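You operate a simulated robot arm through the tools that you are given. There is no shell and no other tool. Be economical: measure what you need, move in short steps, check, and stop when the job is done.

You run a simulated robot arm. Do the job below in one go: nothing can be reset, and whatever is moved stays where it is left.

JOB
Wash the purple lens in the bath for 2 min.
Fine: basket down, lid on; wait till the display says DONE; leave it in.
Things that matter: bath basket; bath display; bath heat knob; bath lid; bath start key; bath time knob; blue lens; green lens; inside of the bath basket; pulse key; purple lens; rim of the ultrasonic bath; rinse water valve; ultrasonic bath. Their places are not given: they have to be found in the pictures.

The check looks at the end state, three seconds after you hand in, the way a careful person would. Anything else that was tipped, shoved, dropped, spilled or broken makes it a failure. Lids that push on must go on centred and level and be pressed home; caps that screw on are set level and turned clockwise until they are tight.

ROBOT AND FRAMES
A 7-joint arm with a two-finger parallel gripper, fixed in place. Base frame: the origin is at the foot of the arm, x ahead of it, y to its left, z up; the work surface is at about z = 0.86. Lengths are in m, angles in degrees, forces in N, time in s.
With the tool pointing down near the work surface it reaches from about 0.3 to 0.7 m from the base axis. Its first joint turns from -66.0 to 66.0 degrees. Payload 1.57 kg.
The tool frame sits at the grasp point between the pads (the TCP): z along the fingers, y along the line on which they close. The tips reach 0.03 m beyond it. The gripper opens to 0.11 m. The fingers are 0.024 m wide and 0.012 m thick; the gripper's body (0.048 by 0.112 m) begins 0.078 m behind the TCP.
Orientation is that of the tool frame in the base frame, as a unit quaternion [w, x, y, z]. With the fingers straight down and closing along the base's y, the tool's x points along the base's -x, its y along +y and its z along -z.

CONTROLS
- The arm moves only by the tool drive_tool. Its argument "steps" is a list of rows, each a list of 7 numbers: the shift along the tool's x, y, z in units of 250 mm (1.0 is 250 mm), then the turn, a rotation vector about the tool's x, y, z in units of 120 degrees (1.0 is 120 degrees), then the opening, from 0 (shut) to 1 (fully open). In form: [[dx, dy, dz, ax, ay, az, grip], ...]. A call has 1 to 12 rows; each row is the pose to reach, as a shift and turn from the pose commanded when the call began, along the tool's axes at that moment. A call with a number of a shift or a turn outside -1 to 1 is refused whole. Rows are played at 5 a second. More than 0.05 m and 8.6 degrees between two rows, or a gripper value outside its range, and nothing of the call is played. A pose out of reach is approached as far as the arm can. The call stops where the force on the tool passes 40 N (or 10 N more than at its start, if that is more) or the arm is blocked; 0.2 s more then pass. The fingers move at their own pace (about 0.108 m/s each) and stop on an object; they squeeze with about 41 N. The grip force told is the motor's: it shows also when the fingers shut on nothing. Time passes only in rows, and 0.2 s behind the last, so rows that repeat a pose let the fingers close. The reply holds the time, the measured pose of the TCP, the force on the tool along the base axes, the opening and the grip force, in the units named above and with some noise, with the torque about the TCP (base axes, N m) and any sound that the robot's microphone picked up, and new pictures: "pictures" is both (left out), scene, wrist or none.
- Cameras (640 x 400 px; columns grow to the right, rows downward): "scene" is fixed at [0.1723, -0.4047, 1.3917]; the picture's right is [0.65, -0.76, 0.00], its down [-0.51, -0.44, -0.74] and it looks along [0.56, 0.48, -0.68] (base axes); focal length 293 px, centre (320, 200). "wrist" rides on the gripper at [0.07, 0.016, -0.141] in the tool frame; the picture's right is [-0.23, 0.97, 0.00], its down [-0.86, -0.20, -0.48] and it looks along [-0.47, -0.11, 0.88] (tool axes); focal length 222 px, centre (320, 200).
- locate(camera, pixels): for up to 12 pixels [column, row] of the newest picture of that camera ("zoom" is the newest enlarged one), the place [x, y, z] in the base frame of the surface seen there, good to about 0.003 m. No time passes.
- inspect(camera, box): a new picture of the part [left, top, right, bottom] of that camera's present view, enlarged. No time passes.
- close_job(): hands the job in; it is judged then, once.

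Work in short steps. Measure before you move; look again where a grasp or a placing could have gone wrong, and mend it. You have 80 turns and 200 pictures in all, those below and enlarged ones among them. Open the gripper and draw the arm clear of the work before you hand the job in, unless the task says otherwise; then end with one line.

The tools are called after "Emit:" by a JSON object that holds its "api" and its "payload". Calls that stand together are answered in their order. drive_tool: Moves the arm, as the interface text tells. Its arguments: {"type":"object","properties":{"steps":{"type":"array","items":{"type":"array","items":{"type":"number"}}},"pictures":{"type":"string","enum":["both","scene","wrist","none"]}},"required":["steps"]} The other tools are called the same way: locate (camera, pixels) gives the place of the surface under pixels of a picture; inspect (camera, box) takes an enlarged picture of a part of a camera's view; close_job () hands the job in.

At the start:

```text
time: 0.0
eef_pos: [0.3472, -0.135, 1.1526]
tool_rot: [0.0, 0.0, 1.0, 0.0]
force: [0.2, -0.2, 0.5]
moment: [-0.04, 0.0, 0.0]
opening: 0.1099
gripper_force: 0.1
```

scene: 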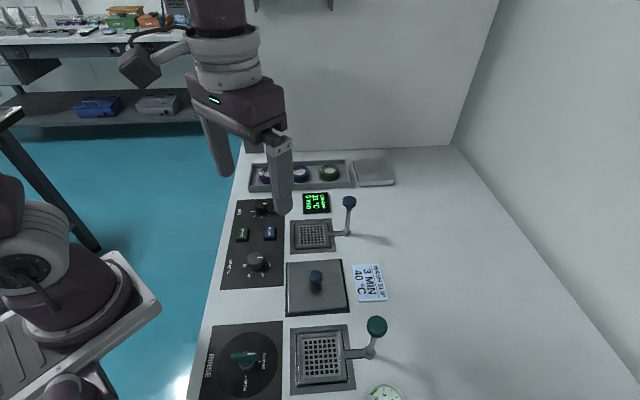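
wrist: 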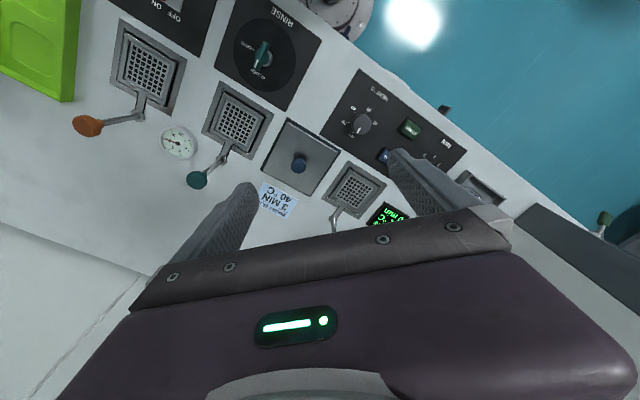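

The scene shows a bath panel with knobs near (255,245), a lid with a blue knob at (316,278), a basket at (312,235), and a lens tray at (300,172). I'll enlarge these areas.

Emit:
{"api": "inspect", "payload": {"camera": "scene", "box": [210, 140, 410, 265]}}

Emit:
{"api": "inspect", "payload": {"camera": "scene", "box": [190, 240, 420, 400]}}

Emit:
{"api": "inspect", "payload": {"camera": "wrist", "box": [240, 60, 480, 230]}}

```text
3.20 times, centred on (310, 202) of scene
```

zoom: 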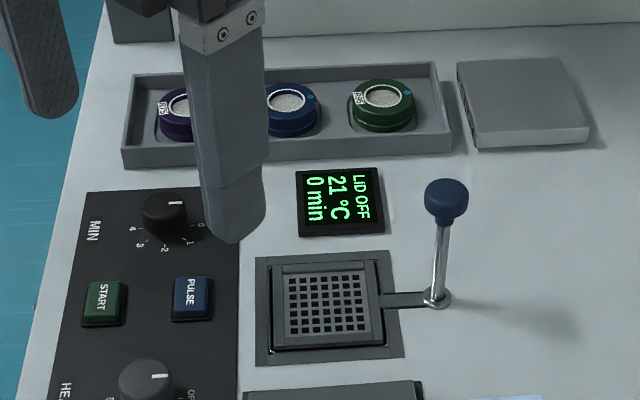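

```text
2.50 times, centred on (305, 320) of scene
```

zoom: 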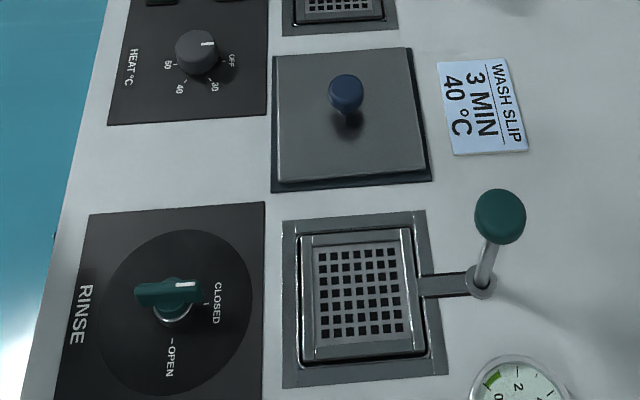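

```text
2.35 times, centred on (360, 145) of wrist
```

zoom: 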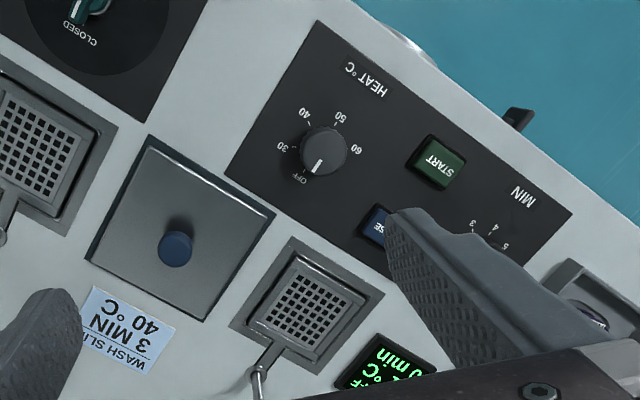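

The bath (blue lever, display reads "LID OFF 21 °C 0 min") sits beside its lid. Next I measure the main points in the scene view and enlarge the slip.

Emit:
{"api": "locate", "payload": {"camera": "scene", "pixels": [[316, 275], [316, 290], [287, 262], [341, 260], [347, 312], [288, 315], [349, 201], [347, 234], [292, 222], [331, 220], [336, 250], [292, 253]]}}

Emit:
{"api": "locate", "payload": {"camera": "scene", "pixels": [[255, 258], [242, 234], [269, 232], [262, 206], [264, 177], [300, 172], [330, 170], [312, 234], [325, 232], [300, 236], [270, 170], [276, 205]]}}

Emit:
{"api": "inspect", "payload": {"camera": "scene", "box": [340, 255, 400, 305]}}

```text
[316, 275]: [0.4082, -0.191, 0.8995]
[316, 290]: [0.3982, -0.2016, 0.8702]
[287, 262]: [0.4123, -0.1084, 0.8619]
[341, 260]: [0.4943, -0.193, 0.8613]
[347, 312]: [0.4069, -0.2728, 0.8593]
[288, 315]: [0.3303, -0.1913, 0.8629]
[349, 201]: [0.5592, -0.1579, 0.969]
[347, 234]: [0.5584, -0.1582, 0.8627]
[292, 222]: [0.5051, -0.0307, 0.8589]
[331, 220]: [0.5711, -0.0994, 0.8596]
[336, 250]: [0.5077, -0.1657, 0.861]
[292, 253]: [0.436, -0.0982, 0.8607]
```

```text
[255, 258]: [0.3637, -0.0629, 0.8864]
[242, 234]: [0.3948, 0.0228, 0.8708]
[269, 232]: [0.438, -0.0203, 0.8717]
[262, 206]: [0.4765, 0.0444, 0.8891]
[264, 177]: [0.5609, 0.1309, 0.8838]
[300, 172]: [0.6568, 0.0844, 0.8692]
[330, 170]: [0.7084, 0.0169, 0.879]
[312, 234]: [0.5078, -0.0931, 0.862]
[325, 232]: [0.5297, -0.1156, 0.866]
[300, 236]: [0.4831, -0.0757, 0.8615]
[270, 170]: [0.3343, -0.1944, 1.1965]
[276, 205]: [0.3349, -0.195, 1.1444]
```

```text
8.00 times, centred on (370, 280) of scene
```

zoom: 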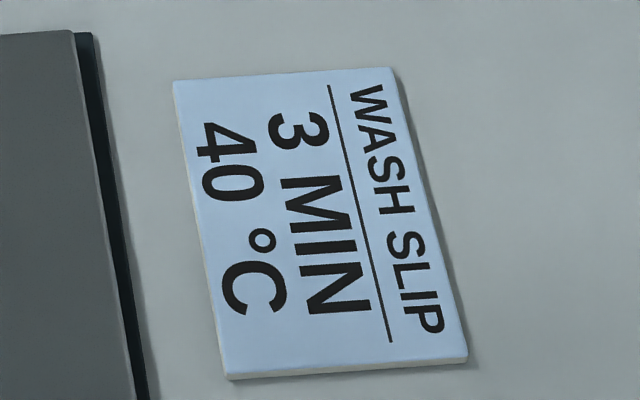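

The purple lens is hidden behind the finger, so I move the arm high up toward the tray and look from above.

Emit:
{"api": "drive_tool", "payload": {"steps": [[-0.07, 0.157, 0.03, 0, 0, 0, 1], [-0.14, 0.314, 0.06, 0, 0, 0, 1], [-0.2, 0.47, 0.1, 0, 0, 0, 1], [-0.27, 0.63, 0.13, 0, 0, 0, 1], [-0.34, 0.785, 0.17, 0, 0, 0, 1], [-0.4, 0.94, 0.2, 0, 0, 0, 1]]}}

```text
time: 1.4
eef_pos: [0.4467, 0.101, 1.1046]
tool_rot: [0.0, 0.0, 1.0, -0.001]
force: [0.0, -0.3, 0.4]
moment: [0.0, 0.02, -0.02]
opening: 0.1098
gripper_force: 0.0
```

scene: 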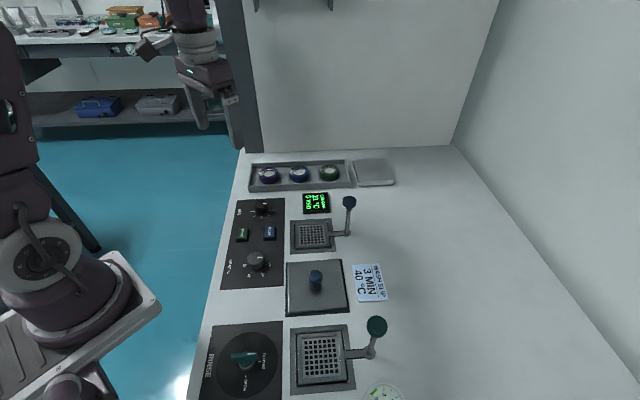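
wrist: 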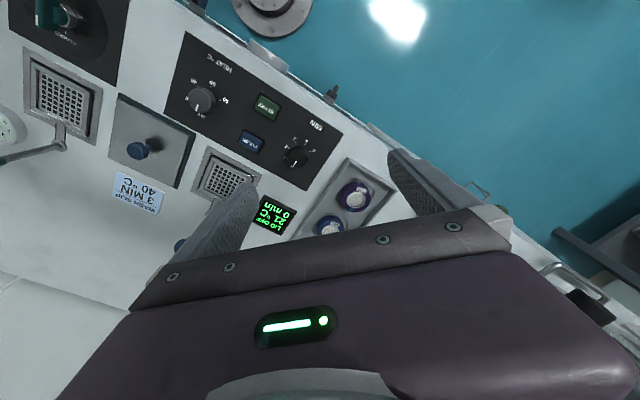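

The purple lens is visible at (353,195) in the wrist view and at (270,175) in the scene. I enlarge both views for detail.

Emit:
{"api": "inspect", "payload": {"camera": "wrist", "box": [270, 110, 410, 240]}}

Emit:
{"api": "inspect", "payload": {"camera": "scene", "box": [235, 150, 365, 250]}}

Emit:
{"api": "locate", "payload": {"camera": "wrist", "pixels": [[353, 195], [343, 189], [365, 200], [344, 205], [361, 186], [328, 227], [295, 156], [252, 142], [267, 106]]}}

Emit:
{"api": "locate", "payload": {"camera": "scene", "pixels": [[270, 172], [270, 176], [261, 176], [278, 174], [263, 206], [250, 165], [251, 191], [352, 187], [346, 160]]}}

```text
3.08 times, centred on (340, 175) of wrist
```

zoom: 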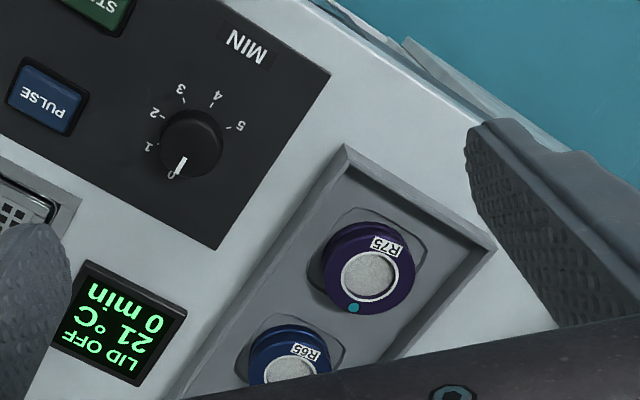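

```text
4.00 times, centred on (300, 200) of scene
```

zoom: 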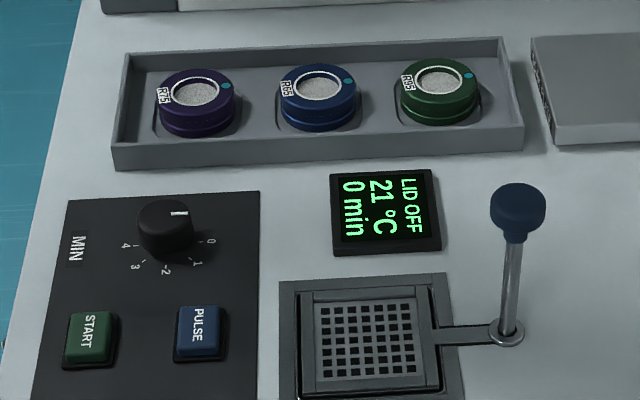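

```text
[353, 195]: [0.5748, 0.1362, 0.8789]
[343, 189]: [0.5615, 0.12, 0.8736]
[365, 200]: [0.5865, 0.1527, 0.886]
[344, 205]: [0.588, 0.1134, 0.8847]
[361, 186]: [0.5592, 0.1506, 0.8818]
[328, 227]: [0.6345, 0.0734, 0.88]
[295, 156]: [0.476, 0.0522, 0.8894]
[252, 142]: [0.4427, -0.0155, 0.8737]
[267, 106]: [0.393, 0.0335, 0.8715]
```

```text
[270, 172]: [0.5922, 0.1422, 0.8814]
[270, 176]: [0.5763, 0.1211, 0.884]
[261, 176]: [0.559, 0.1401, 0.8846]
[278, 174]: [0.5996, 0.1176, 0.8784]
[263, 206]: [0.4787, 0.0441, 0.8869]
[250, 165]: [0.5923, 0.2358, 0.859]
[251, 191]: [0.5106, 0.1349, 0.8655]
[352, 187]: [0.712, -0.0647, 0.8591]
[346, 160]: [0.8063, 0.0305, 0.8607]
```

Purple lens sits near (0.574, 0.134), and the minute knob is at about (0.477, 0.048) pointing to 0. I set the time first, so I hover over the knob to read its scale.

Emit:
{"api": "drive_tool", "payload": {"steps": [[-0.02, -0.07, 0.14, 0, 0, 0, 1], [-0.03, -0.14, 0.28, 0, 0, 0, 1], [-0.052, -0.204, 0.42, 0, 0, 0, 1]], "pictures": "wrist"}}

Emit:
{"api": "inspect", "payload": {"camera": "wrist", "box": [220, 60, 420, 210]}}

```text
time: 2.2
eef_pos: [0.4623, 0.0505, 0.9991]
tool_rot: [0.0, 0.0, 1.0, 0.0]
force: [-0.6, -0.3, 0.1]
moment: [0.05, 0.0, -0.02]
opening: 0.1102
gripper_force: 0.1
```

wrist: 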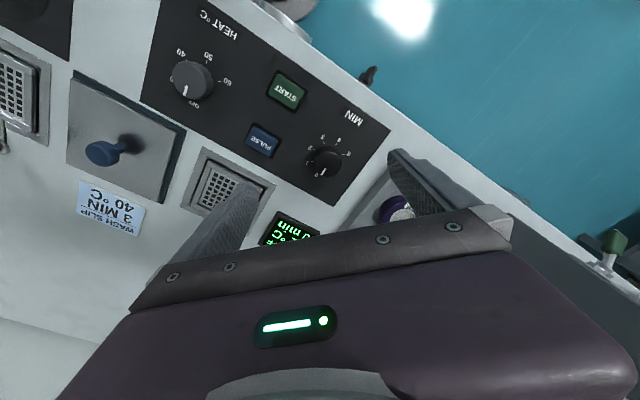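

```text
2.67 times, centred on (320, 135) of wrist
```

zoom: 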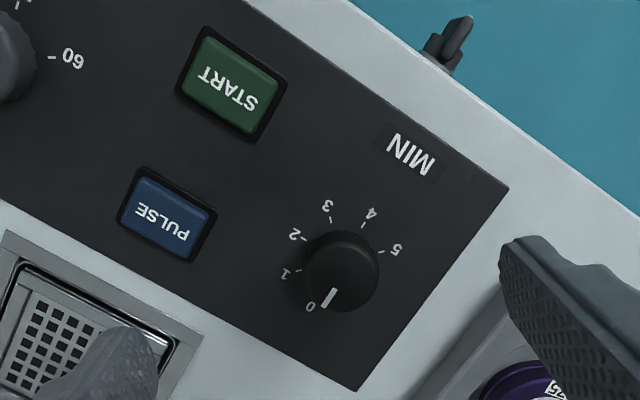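

I locate the tick marks, the pointer line and the knob's edges in the zoom.

Emit:
{"api": "locate", "payload": {"camera": "zoom", "pixels": [[297, 269], [305, 239], [331, 219], [363, 226], [381, 253], [334, 291], [326, 304], [342, 265], [342, 236], [374, 265], [306, 262], [310, 307]]}}

```text
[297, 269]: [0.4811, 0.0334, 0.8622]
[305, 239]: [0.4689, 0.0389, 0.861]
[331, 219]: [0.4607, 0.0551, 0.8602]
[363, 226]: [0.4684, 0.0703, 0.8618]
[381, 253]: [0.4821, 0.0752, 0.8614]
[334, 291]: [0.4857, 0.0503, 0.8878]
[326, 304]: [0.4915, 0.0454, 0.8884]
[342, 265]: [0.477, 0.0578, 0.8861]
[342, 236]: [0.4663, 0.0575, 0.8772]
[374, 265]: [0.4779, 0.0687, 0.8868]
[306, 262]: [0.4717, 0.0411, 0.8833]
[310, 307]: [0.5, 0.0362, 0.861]
```

The ticks fit a circle centred at (0.4816, 0.0545) with 45° between minutes. Going from 0 to 2 is therefore 90° clockwise from above, so I pre-turn the tool −45° above the knob.

Emit:
{"api": "drive_tool", "payload": {"steps": [[-0.02, 0.003, 0.02, 0, 0, -0.0625, 0.6], [-0.04, 0.006, 0.05, 0, 0, -0.125, 0.6], [-0.06, 0.01, 0.08, 0, 0, -0.1875, 0.6], [-0.078, 0.014, 0.12, 0, 0, -0.25, 0.6], [-0.078, 0.016, 0.16, 0, 0, -0.3125, 0.6], [-0.078, 0.016, 0.2, 0, 0, -0.375, 0.6], [-0.078, 0.016, 0.2, 0, 0, -0.375, 0.6]]}}

```text
time: 3.8
eef_pos: [0.4811, 0.0546, 0.9473]
tool_rot: [0.001, -0.383, 0.924, 0.0]
force: [-0.2, -0.1, -1.2]
moment: [0.03, 0.02, 0.0]
opening: 0.066
gripper_force: 0.0
```

scene: 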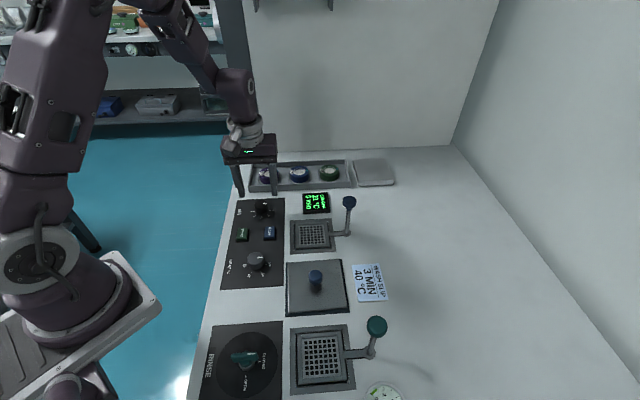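
wrist: 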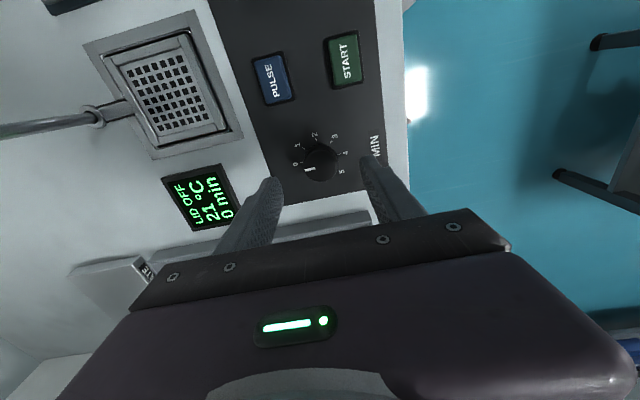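

The tool is centred over the knob at z 0.947, with the fingers either side of it. I descend 0.05 m and close gently.

Emit:
{"api": "drive_tool", "payload": {"steps": [[0, 0, 0.07, 0, 0, 0, 0.6], [0, 0, 0.14, 0, 0, 0, 0.6], [0, 0, 0.196, 0, 0, 0, 0.6], [0, 0, 0.196, 0, 0, 0, 0.15], [0, 0, 0.196, 0, 0, 0, 0.15], [0, 0, 0.196, 0, 0, 0, 0.15]]}}

```text
time: 5.2
eef_pos: [0.4804, 0.0534, 0.8986]
tool_rot: [0.0, -0.383, 0.924, 0.001]
force: [-6.8, 4.4, 0.4]
moment: [0.0, -0.25, 0.01]
opening: 0.0336
gripper_force: 41.4
```

scene: 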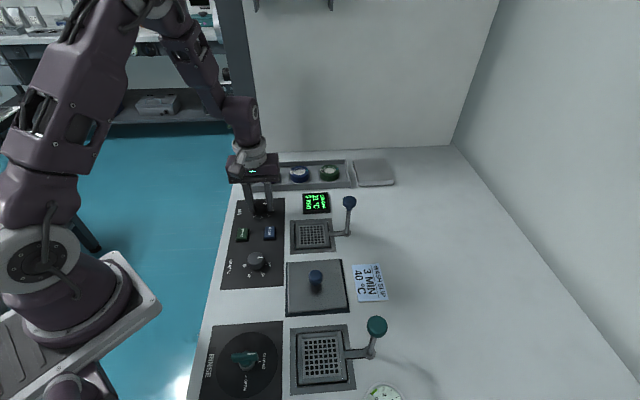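
wrist: 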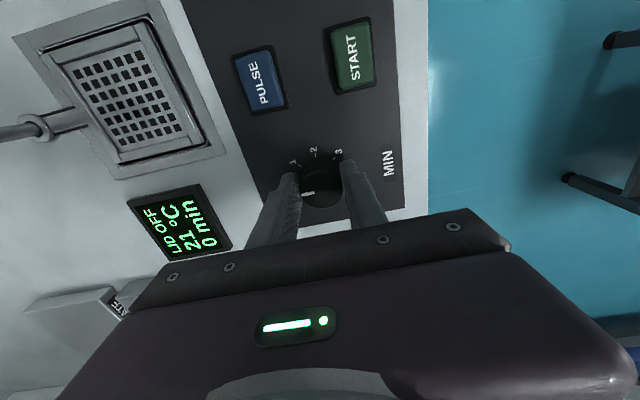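

The knob is gripped at 33.6 mm. I turn 90° clockwise (tool +z).

Emit:
{"api": "drive_tool", "payload": {"steps": [[0, 0, 0.0, 0, 0, 0.0625, 0.15], [0, 0, 0.0, 0, 0, 0.125, 0.15], [0, 0, 0, 0, 0, 0.1875, 0.15], [0, 0, 0, 0, 0, 0.25, 0.15], [0, 0, 0, 0, 0, 0.3125, 0.15], [0, 0, 0, 0, 0, 0.375, 0.15], [0, 0, 0, 0, 0, 0.4375, 0.15], [0, 0, 0, 0, 0, 0.5, 0.15], [0, 0, 0, 0, 0, 0.5625, 0.15], [0, 0, 0, 0, 0, 0.625, 0.15], [0, 0, 0, 0, 0, 0.6875, 0.15], [0, 0, 0, 0, 0, 0.75, 0.15]]}}

Emit:
{"api": "inspect", "payload": {"camera": "scene", "box": [230, 180, 350, 255]}}

```text
time: 7.8
eef_pos: [0.4819, 0.0555, 0.8972]
tool_rot: [0.002, 0.383, 0.924, 0.001]
force: [10.7, 25.1, -8.4]
moment: [-0.26, -0.62, 0.04]
opening: 0.0331
gripper_force: 41.8
```

scene: 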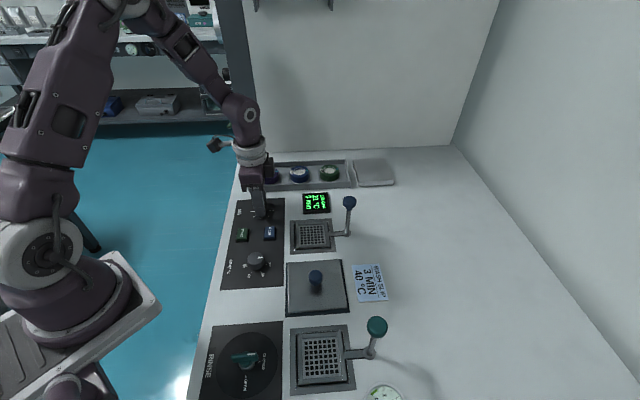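
wrist: 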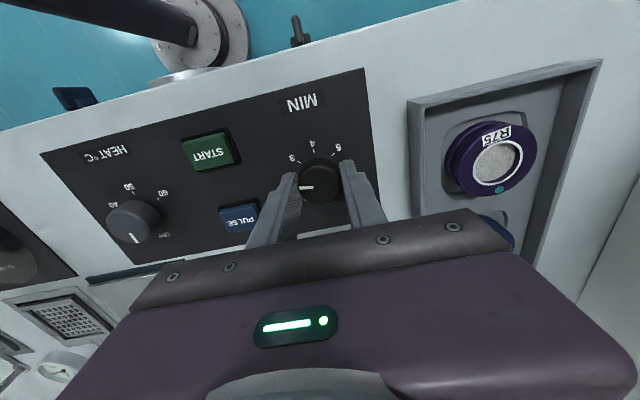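

```text
5.33 times, centred on (290, 218) of scene
```

zoom: 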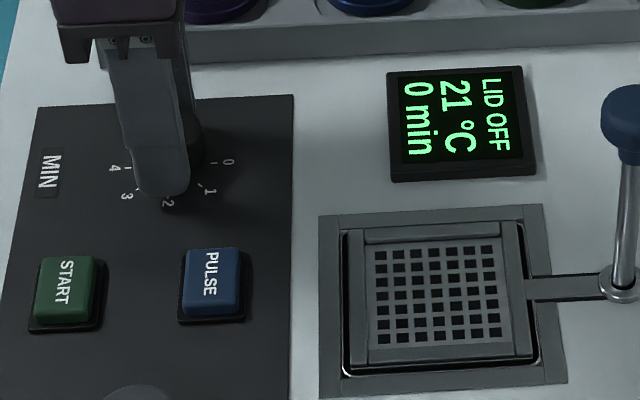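

The knob pointer seems to have turned with the fingers, though the display still reads 0 min. I release and lift to check.

Emit:
{"api": "drive_tool", "payload": {"steps": [[0, 0, 0, 0, 0, 0, 0.6], [0, 0, 0, 0, 0, 0, 0.6], [0, 0, -0.1, 0, 0, 0, 0.6], [0, 0, -0.25, 0, 0, 0, 0.6], [0, 0, -0.4, 0, 0, 0, 0.6]]}}

Emit:
{"api": "inspect", "payload": {"camera": "scene", "box": [230, 180, 350, 255]}}

Emit:
{"api": "inspect", "payload": {"camera": "wrist", "box": [220, 80, 420, 205]}}

```text
time: 9.0
eef_pos: [0.4796, 0.0534, 0.997]
tool_rot: [0.0, 0.383, 0.924, 0.0]
force: [0.1, -0.5, 0.1]
moment: [-0.02, -0.02, -0.03]
opening: 0.0661
gripper_force: 0.0
```

scene: 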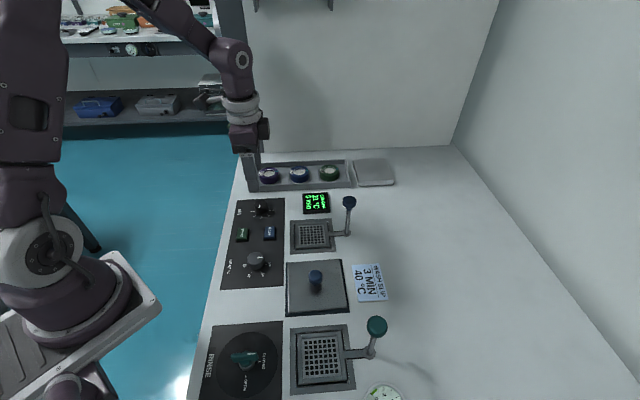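
wrist: 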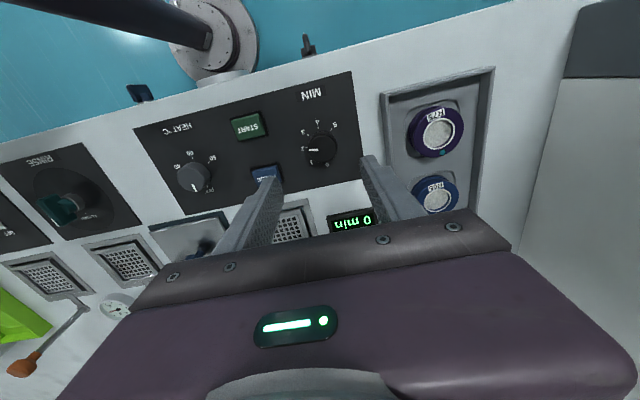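

```text
5.33 times, centred on (290, 218) of scene
```

zoom: 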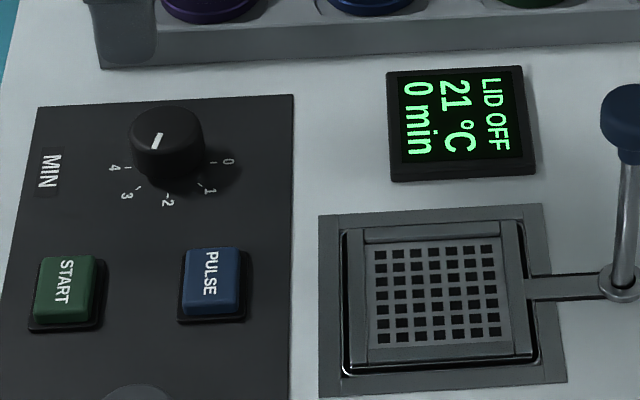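

```text
3.20 times, centred on (320, 142) of wrist
```

zoom: 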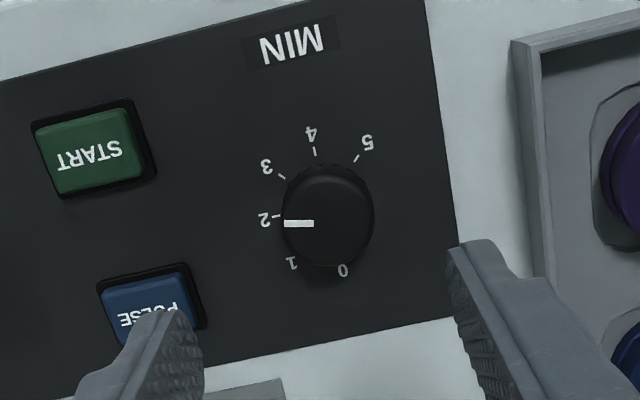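

The pointer now looks to be at 2. I verify its direction with locate.

Emit:
{"api": "locate", "payload": {"camera": "zoom", "pixels": [[287, 224], [312, 223], [276, 216], [284, 179], [315, 152], [355, 158]]}}

```text
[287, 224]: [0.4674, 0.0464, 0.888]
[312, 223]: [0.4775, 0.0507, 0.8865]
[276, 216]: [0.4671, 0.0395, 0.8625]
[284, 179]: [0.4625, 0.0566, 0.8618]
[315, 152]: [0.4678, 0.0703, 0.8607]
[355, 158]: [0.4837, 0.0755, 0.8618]
```

The pointer seems possibly 10° past 2, so I enlarge it tightly to judge better.

Emit:
{"api": "inspect", "payload": {"camera": "wrist", "box": [290, 110, 350, 170]}}

Emit:
{"api": "inspect", "payload": {"camera": "scene", "box": [245, 192, 281, 222]}}

```text
6.67 times, centred on (320, 140) of wrist
```

zoom: 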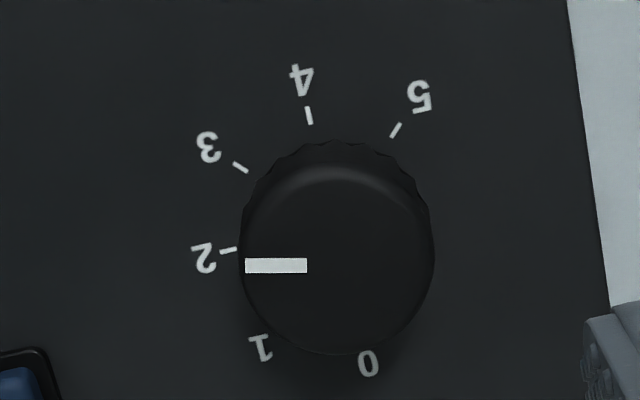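

```text
13.33 times, centred on (263, 207) of scene
```

zoom: 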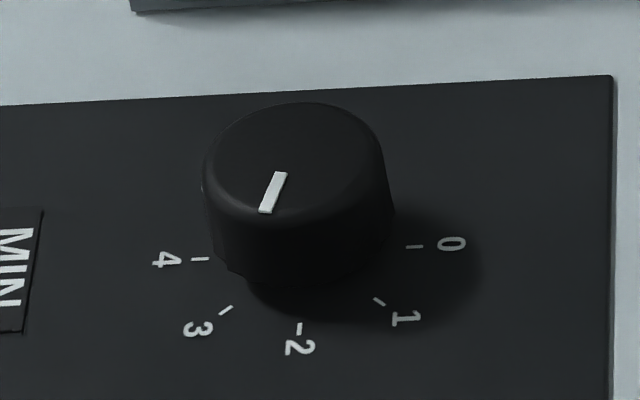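

In the scene zoom, the projected pointer direction works out at about 31° versus 45° for tick 2. The knob is roughly 14° past 2, so I regrip it with a centring shift and check before turning back.

Emit:
{"api": "drive_tool", "payload": {"steps": [[0, 0.013, 0.15, 0, 0, 0, 0.6], [0, 0.013, 0.3, 0, 0, 0, 0.6], [0, 0.013, 0.394, 0, 0, 0, 0.6], [0, 0.013, 0.394, 0, 0, 0, 0.4], [0, 0.013, 0.394, 0, 0, 0, 0.25], [0, 0.013, 0.394, 0, 0, 0, 0.25], [0, 0.013, 0.394, 0, 0, 0, 0.25]]}}

Emit:
{"api": "inspect", "payload": {"camera": "wrist", "box": [280, 130, 360, 210]}}

```text
time: 10.6
eef_pos: [0.4833, 0.0535, 0.8982]
tool_rot: [-0.001, 0.382, 0.924, 0.0]
force: [-6.5, -8.5, -11.4]
moment: [-0.4, -0.25, 0.01]
opening: 0.0332
gripper_force: 41.1
```

scene: 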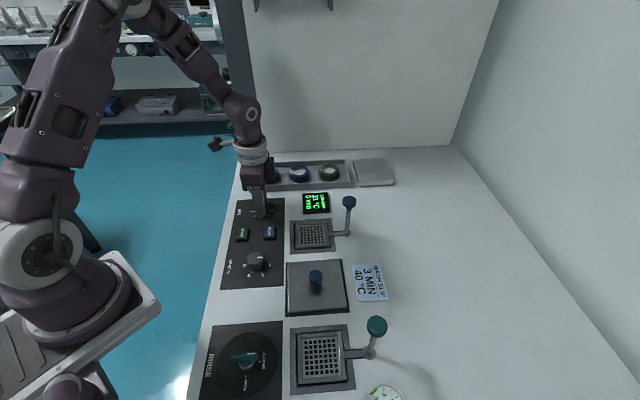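
wrist: 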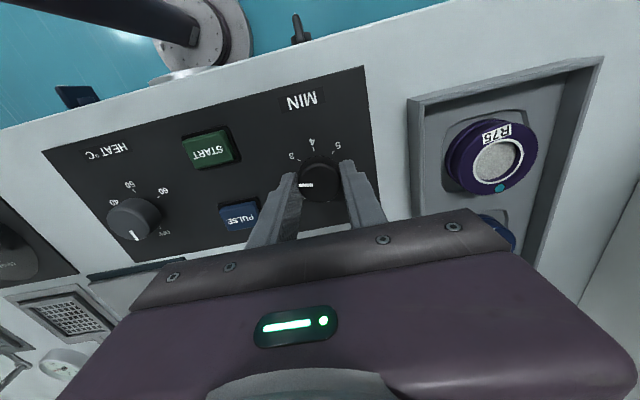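

```text
5.00 times, centred on (320, 170) of wrist
```

zoom: 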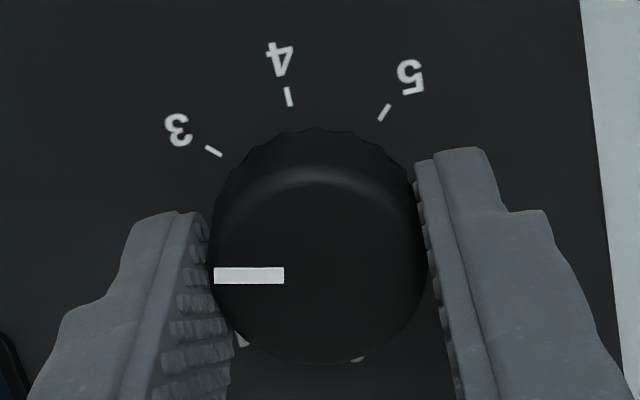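

The pointer is still parallel to the image horizontal, i.e. 31.5°. I turn back 13.5° counter-clockwise.

Emit:
{"api": "drive_tool", "payload": {"steps": [[0, 0, 0, 0, 0, -0.04, 0.25], [0, 0, 0, 0, 0, -0.08, 0.25], [0, 0, 0, 0, 0, -0.113, 0.25], [0, 0, 0, 0, 0, -0.113, 0.25], [0, 0, 0, 0, 0, -0.113, 0.6], [0, 0, 0, 0, 0, -0.113, 0.6], [0, 0, -0.1, 0, 0, -0.113, 0.6], [0, 0, -0.25, 0, 0, -0.113, 0.6], [0, 0, -0.4, 0, 0, -0.113, 0.6]]}}

Emit:
{"api": "inspect", "payload": {"camera": "scene", "box": [245, 192, 281, 222]}}

Emit:
{"api": "inspect", "payload": {"camera": "wrist", "box": [280, 100, 360, 180]}}

```text
time: 12.6
eef_pos: [0.4824, 0.0574, 1.0004]
tool_rot: [0.0, 0.272, 0.962, 0.0]
force: [-0.8, 0.6, 0.3]
moment: [0.01, 0.02, -0.01]
opening: 0.066
gripper_force: 0.1
```

scene: 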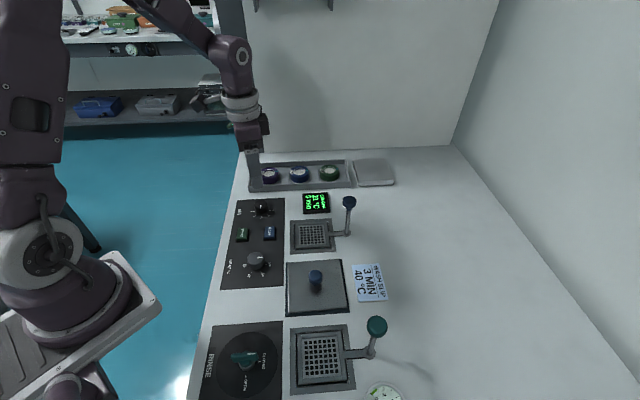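
wrist: 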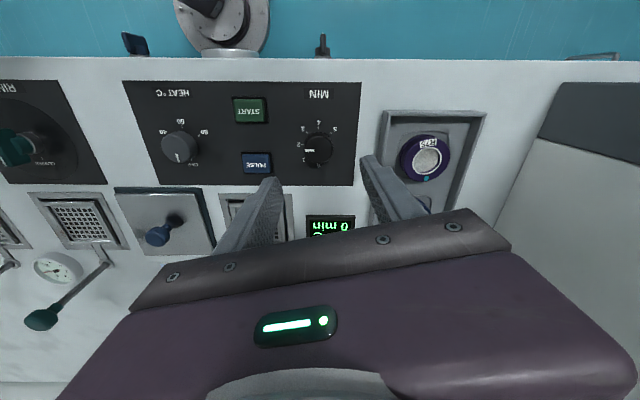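

```text
13.33 times, centred on (263, 207) of scene
```

zoom: 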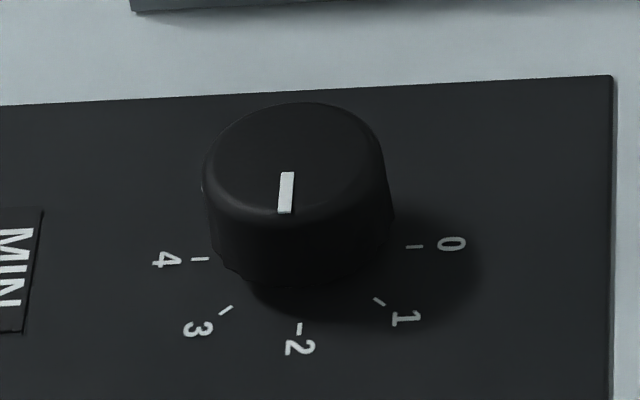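

```text
5.00 times, centred on (320, 140) of wrist
```

zoom: 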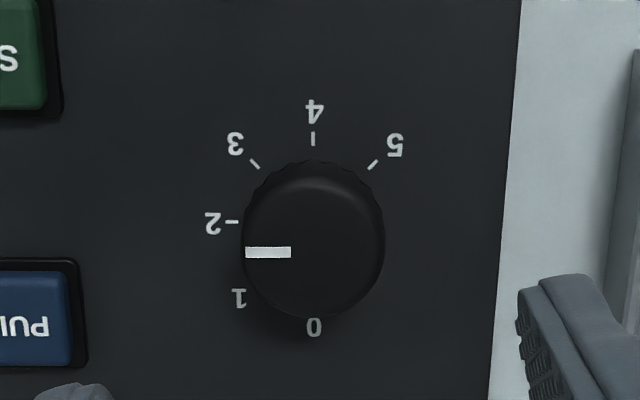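

The pointer is now parallel to tick 2, so time is set to 2 min. Next I go above the purple lens, turning the tool so the fingers close along the tray's long axis.

Emit:
{"api": "drive_tool", "payload": {"steps": [[-0.015, 0.045, 0, 0, 0, -0.06375, 0.8], [-0.03, 0.09, 0, 0, 0, -0.1275, 0.8], [-0.045, 0.135, 0, 0, 0, -0.19125, 0.8], [-0.06, 0.18, 0, 0, 0, -0.255, 0.8], [-0.076, 0.226, 0, 0, 0, -0.31875, 0.8], [-0.09, 0.27, 0, 0, 0, -0.3825, 0.8], [-0.105, 0.315, 0, 0, 0, -0.44625, 0.8], [-0.12, 0.36, 0, 0, 0, -0.51, 0.8], [-0.135, 0.405, 0, 0, 0, -0.57375, 0.8], [-0.152, 0.452, 0, 0, 0, -0.6375, 0.8], [-0.152, 0.452, 0, 0, 0, -0.6375, 0.8]]}}

Emit:
{"api": "inspect", "payload": {"camera": "wrist", "box": [220, 80, 440, 220]}}

```text
time: 15.0
eef_pos: [0.574, 0.132, 1.0007]
tool_rot: [0.0, -0.384, 0.923, 0.0]
force: [0.6, 0.6, 0.3]
moment: [-0.03, 0.02, 0.01]
opening: 0.0881
gripper_force: 0.0
```

scene: 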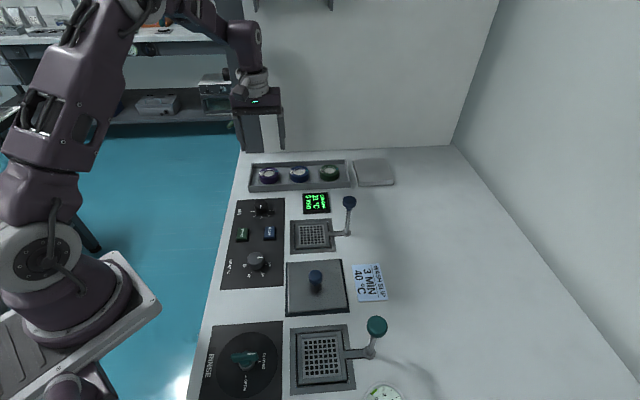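
wrist: 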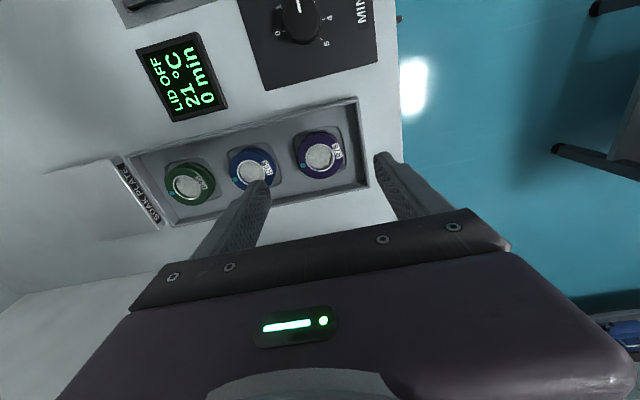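

```text
2.86 times, centred on (330, 150) of wrist
```

zoom: 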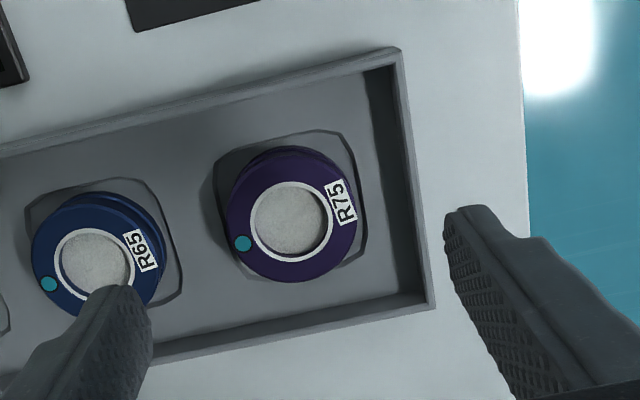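

I measure the lens rim, the lens top, the tray walls and the neighbouring blue lens.

Emit:
{"api": "locate", "payload": {"camera": "zoom", "pixels": [[232, 235], [351, 220], [291, 175], [298, 274], [290, 222], [160, 260], [408, 150], [380, 230], [330, 310], [330, 325], [195, 230], [355, 160]]}}

```text
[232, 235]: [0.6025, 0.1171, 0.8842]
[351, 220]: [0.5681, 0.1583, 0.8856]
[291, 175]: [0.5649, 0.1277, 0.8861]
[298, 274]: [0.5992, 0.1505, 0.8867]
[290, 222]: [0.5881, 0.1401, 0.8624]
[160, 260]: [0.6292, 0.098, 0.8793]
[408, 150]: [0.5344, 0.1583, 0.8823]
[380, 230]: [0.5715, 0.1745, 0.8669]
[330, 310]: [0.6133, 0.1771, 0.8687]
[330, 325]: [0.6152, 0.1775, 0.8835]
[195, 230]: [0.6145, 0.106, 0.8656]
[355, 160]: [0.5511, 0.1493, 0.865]
```

Lens centre is about (0.583, 0.138), diameter about 52 mm, top 0.886, tray floor 0.8665. I descend with a 72 mm opening, tips stopping about 4 mm above the floor, and check before closing.

Emit:
{"api": "drive_tool", "payload": {"steps": [[-0.0424, -0.0085, 0.05, 0, 0, 0, 0.66], [-0.0424, -0.0085, 0.15, 0, 0, 0, 0.66], [-0.0424, -0.0085, 0.25, 0, 0, 0, 0.66]]}}

Emit:
{"api": "inspect", "payload": {"camera": "wrist", "box": [220, 100, 440, 240]}}

```text
time: 15.8
eef_pos: [0.5842, 0.1386, 0.9388]
tool_rot: [0.0, -0.383, 0.924, -0.001]
force: [-0.2, -0.1, 0.5]
moment: [0.01, 0.0, -0.01]
opening: 0.073
gripper_force: 0.1
```

scene: 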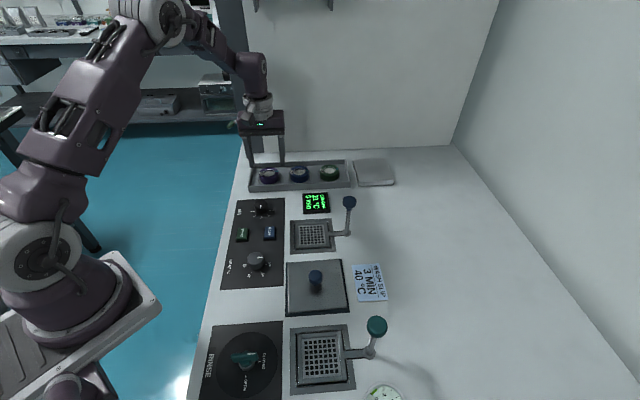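
wrist: 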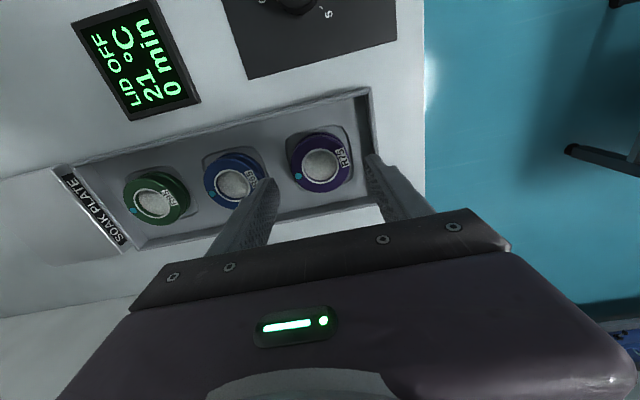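

```text
2.86 times, centred on (330, 170) of wrist
```

zoom: 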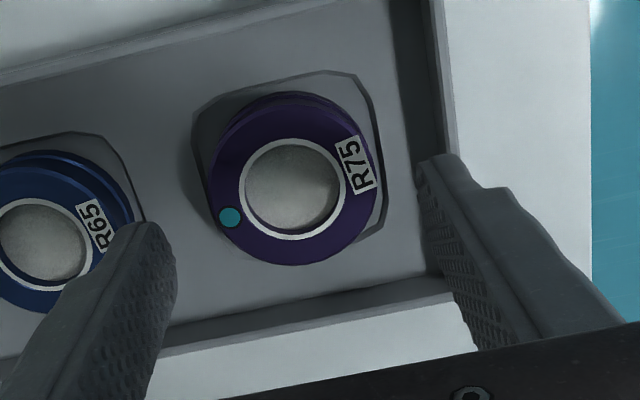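

The right finger looks close to the end wall at (435,165) in the zoom. I check the wall, lens and finger positions before going down.

Emit:
{"api": "locate", "payload": {"camera": "zoom", "pixels": [[437, 120], [445, 150], [428, 130], [437, 165], [372, 178], [213, 200], [297, 264], [290, 105], [280, 140], [425, 180], [135, 210]]}}

```text
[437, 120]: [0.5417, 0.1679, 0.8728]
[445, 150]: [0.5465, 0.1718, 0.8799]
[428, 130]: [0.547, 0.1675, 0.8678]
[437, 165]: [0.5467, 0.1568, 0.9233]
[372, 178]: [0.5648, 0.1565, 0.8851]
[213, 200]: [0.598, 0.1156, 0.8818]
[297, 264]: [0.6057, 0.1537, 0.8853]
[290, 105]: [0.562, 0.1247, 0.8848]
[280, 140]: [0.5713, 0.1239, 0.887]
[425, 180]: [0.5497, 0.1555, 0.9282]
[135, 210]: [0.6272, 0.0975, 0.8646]
```

Lens is centred under the TCP (±26 mm each way), with the wall about 48 mm out. I narrow the opening to 64 mm, descend to 0.901, and close.

Emit:
{"api": "drive_tool", "payload": {"steps": [[0.004, 0, 0, 0, 0, 0, 0.58], [0.004, 0, 0.07, 0, 0, 0, 0.58], [0.004, 0, 0.151, 0, 0, 0, 0.58], [0.004, 0, 0.151, 0, 0, 0, 0.4], [0.004, 0, 0.151, 0, 0, 0, 0.4], [0.004, 0, 0.151, 0, 0, 0, 0.4]]}}

Emit:
{"api": "inspect", "payload": {"camera": "wrist", "box": [220, 100, 440, 240]}}

```text
time: 17.2
eef_pos: [0.5817, 0.1363, 0.9014]
tool_rot: [0.0, -0.383, 0.924, 0.0]
force: [-2.3, -0.9, 12.8]
moment: [-0.06, 0.1, -0.01]
opening: 0.0529
gripper_force: 40.9
```

scene: 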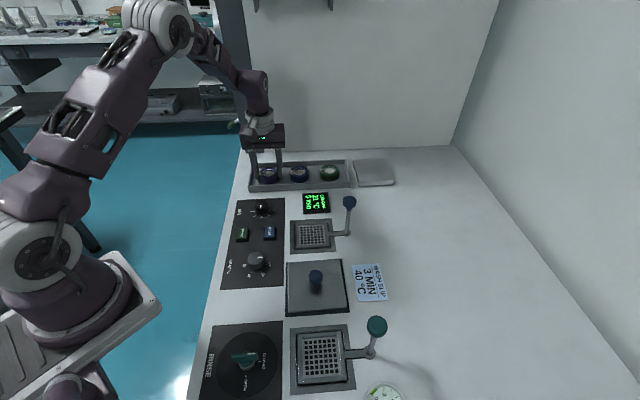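
wrist: 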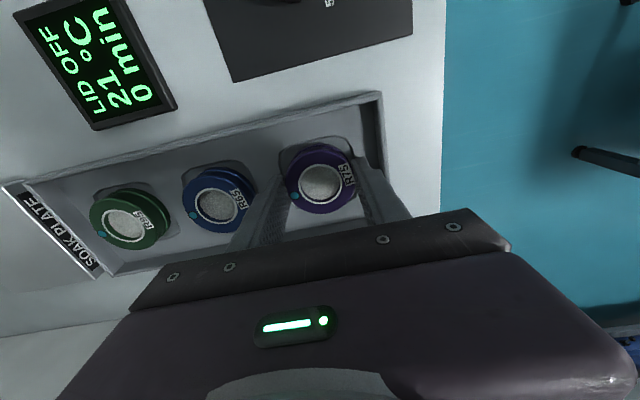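

```text
2.86 times, centred on (330, 170) of wrist
```

zoom: 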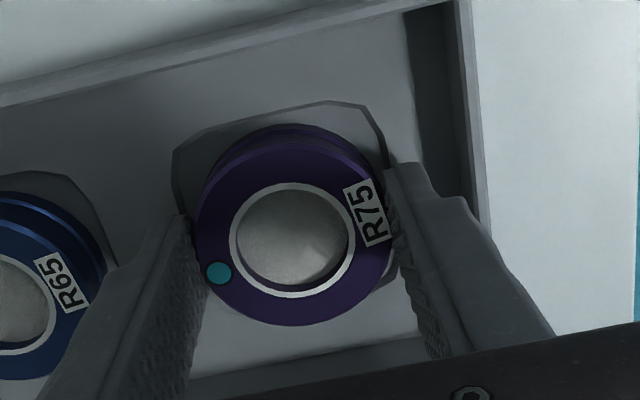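

The lens is gripped at 53 mm. I lift straight up 0.12 m and check.

Emit:
{"api": "drive_tool", "payload": {"steps": [[0, 0, -0.04, 0, 0, 0, 0.4], [0, 0, -0.12, 0, 0, 0, 0.4], [0, 0, -0.24, 0, 0, 0, 0.4], [0, 0, -0.36, 0, 0, 0, 0.4], [0, 0, -0.48, 0, 0, 0, 0.4]]}}

Emit:
{"api": "inspect", "payload": {"camera": "scene", "box": [270, 185, 370, 260]}}

```text
time: 18.4
eef_pos: [0.5809, 0.1373, 1.0203]
tool_rot: [0.0, -0.384, 0.923, 0.0]
force: [0.4, -0.1, 0.3]
moment: [0.01, 0.02, 0.01]
opening: 0.053
gripper_force: 41.4
```

scene: 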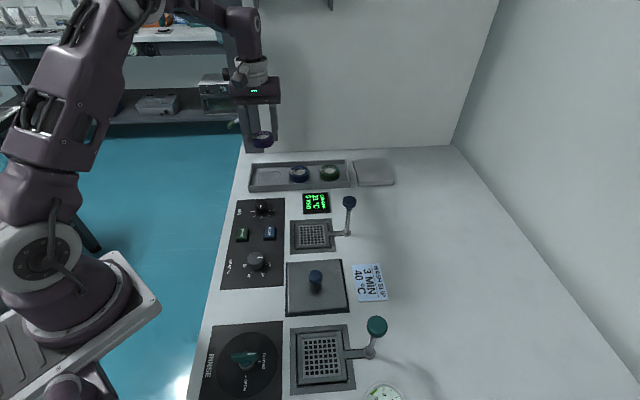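
wrist: 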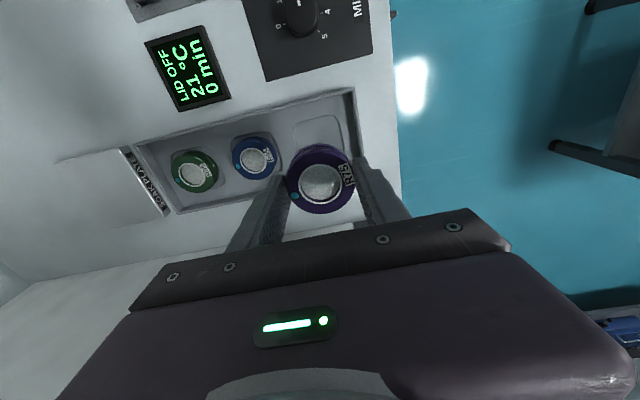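

```text
5.33 times, centred on (320, 222) of scene
```

zoom: 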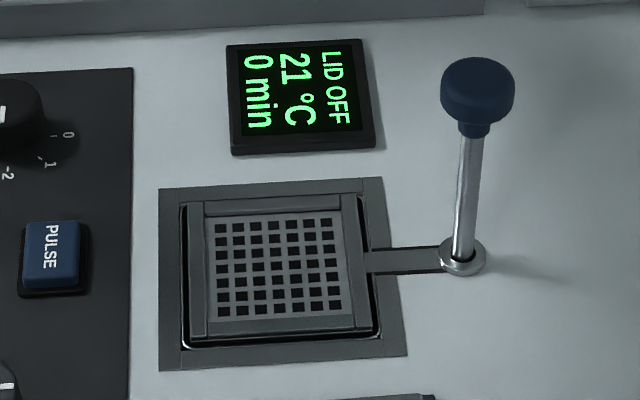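

The lens is held. Now I measure the basket's inner floor and walls in the zoom.

Emit:
{"api": "locate", "payload": {"camera": "zoom", "pixels": [[210, 217], [336, 213], [350, 313], [210, 320], [196, 206], [347, 199], [360, 325], [200, 327], [278, 268], [272, 195], [356, 260], [480, 75]]}}

```text
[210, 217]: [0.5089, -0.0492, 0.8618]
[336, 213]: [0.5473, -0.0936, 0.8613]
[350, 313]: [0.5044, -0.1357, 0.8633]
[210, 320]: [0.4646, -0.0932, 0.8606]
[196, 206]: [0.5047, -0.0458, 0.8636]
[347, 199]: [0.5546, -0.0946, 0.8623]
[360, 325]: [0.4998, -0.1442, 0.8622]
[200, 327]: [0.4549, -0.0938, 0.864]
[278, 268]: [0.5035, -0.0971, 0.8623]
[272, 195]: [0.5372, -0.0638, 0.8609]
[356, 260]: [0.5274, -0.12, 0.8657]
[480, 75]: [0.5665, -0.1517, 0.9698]
```

Basket floor centre ≈ (0.506, −0.094), inner size about 60 mm, floor 0.862, with low walls. I carry the lens above it.

Emit:
{"api": "drive_tool", "payload": {"steps": [[0.12, -0.06, -0.06, 0, 0, 0, 0.4], [0.27, -0.14, -0.1, 0, 0, 0, 0.4], [0.42, -0.215, -0.1, 0, 0, 0, 0.4], [0.57, -0.29, -0.1, 0, 0, 0, 0.4], [0.72, -0.368, -0.08, 0, 0, 0, 0.4], [0.867, -0.443, 0.0, 0, 0, 0, 0.4], [0.867, -0.443, 0.1, 0, 0, 0, 0.4]]}}

Emit:
{"api": "inspect", "payload": {"camera": "wrist", "box": [200, 60, 440, 240]}}

Emit:
{"api": "inspect", "payload": {"camera": "scene", "box": [270, 160, 370, 260]}}

```text
time: 20.0
eef_pos: [0.5096, -0.0916, 0.9959]
tool_rot: [0.0, -0.382, 0.924, -0.001]
force: [1.1, 0.2, -0.1]
moment: [0.01, -0.02, 0.02]
opening: 0.0529
gripper_force: 41.1
```

scene: 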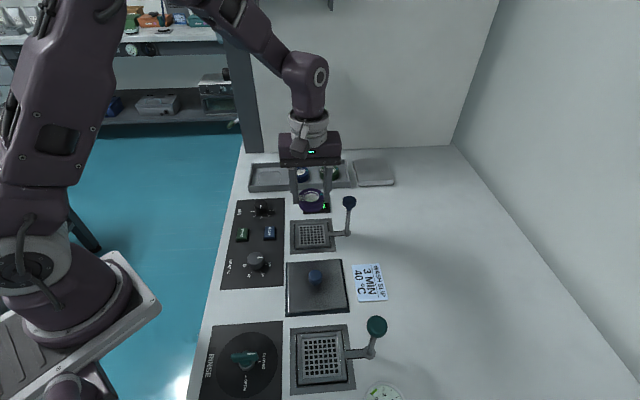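
wrist: 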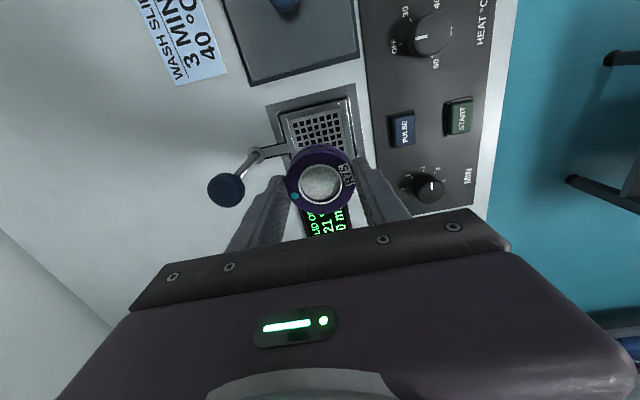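

```text
2.22 times, centred on (320, 150) of wrist
```

zoom: 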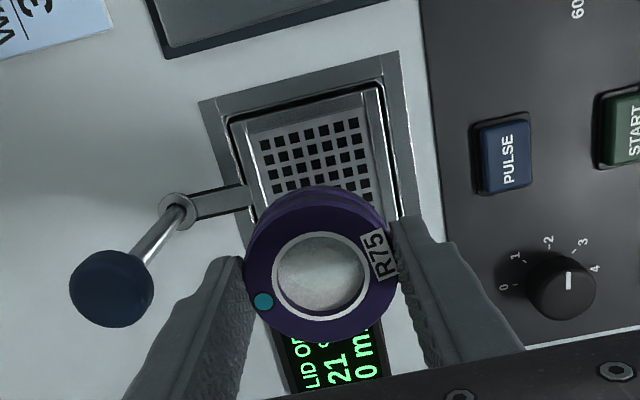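

```text
4.00 times, centred on (320, 210) of scene
```

zoom: 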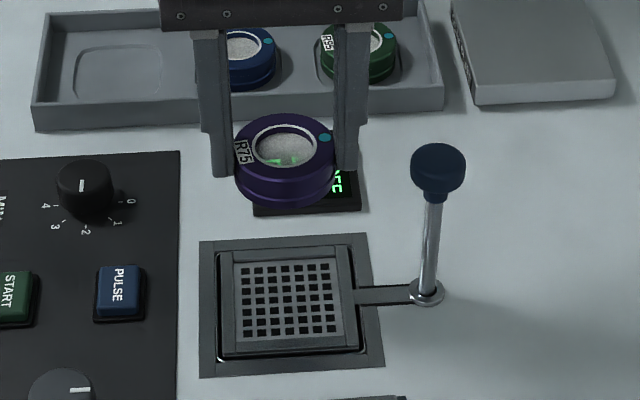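

I refine the basket centre from the wrist zoom as a second view.

Emit:
{"api": "locate", "payload": {"camera": "zoom", "pixels": [[236, 263], [330, 262], [343, 340], [240, 344], [288, 300]]}}

Emit:
{"api": "inspect", "payload": {"camera": "wrist", "box": [260, 75, 380, 175]}}

```text
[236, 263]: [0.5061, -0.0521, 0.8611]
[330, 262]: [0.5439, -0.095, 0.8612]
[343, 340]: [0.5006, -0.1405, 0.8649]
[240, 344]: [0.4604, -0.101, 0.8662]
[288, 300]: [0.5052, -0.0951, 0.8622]
```

```text
4.00 times, centred on (320, 125) of wrist
```

zoom: 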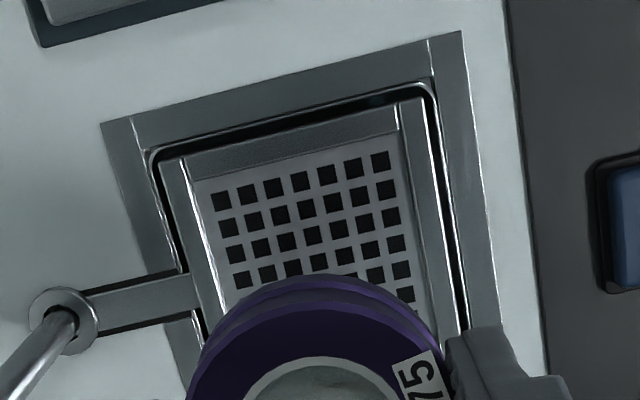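

This view shows the grid corners clearly, so I locate them and the wall tops.

Emit:
{"api": "locate", "payload": {"camera": "zoom", "pixels": [[200, 182], [398, 138], [224, 290], [430, 290], [165, 165], [415, 105], [290, 155], [185, 200], [408, 150], [438, 250], [300, 95], [460, 150]]}}

```text
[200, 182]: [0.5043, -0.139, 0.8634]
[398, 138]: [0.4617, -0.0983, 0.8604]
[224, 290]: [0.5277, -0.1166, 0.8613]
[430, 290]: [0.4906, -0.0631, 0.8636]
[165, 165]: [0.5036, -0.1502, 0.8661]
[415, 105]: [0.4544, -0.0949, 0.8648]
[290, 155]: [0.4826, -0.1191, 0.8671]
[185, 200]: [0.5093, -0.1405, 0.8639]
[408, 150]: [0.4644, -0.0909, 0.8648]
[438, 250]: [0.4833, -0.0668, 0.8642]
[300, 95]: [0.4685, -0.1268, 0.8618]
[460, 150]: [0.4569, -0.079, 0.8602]
```

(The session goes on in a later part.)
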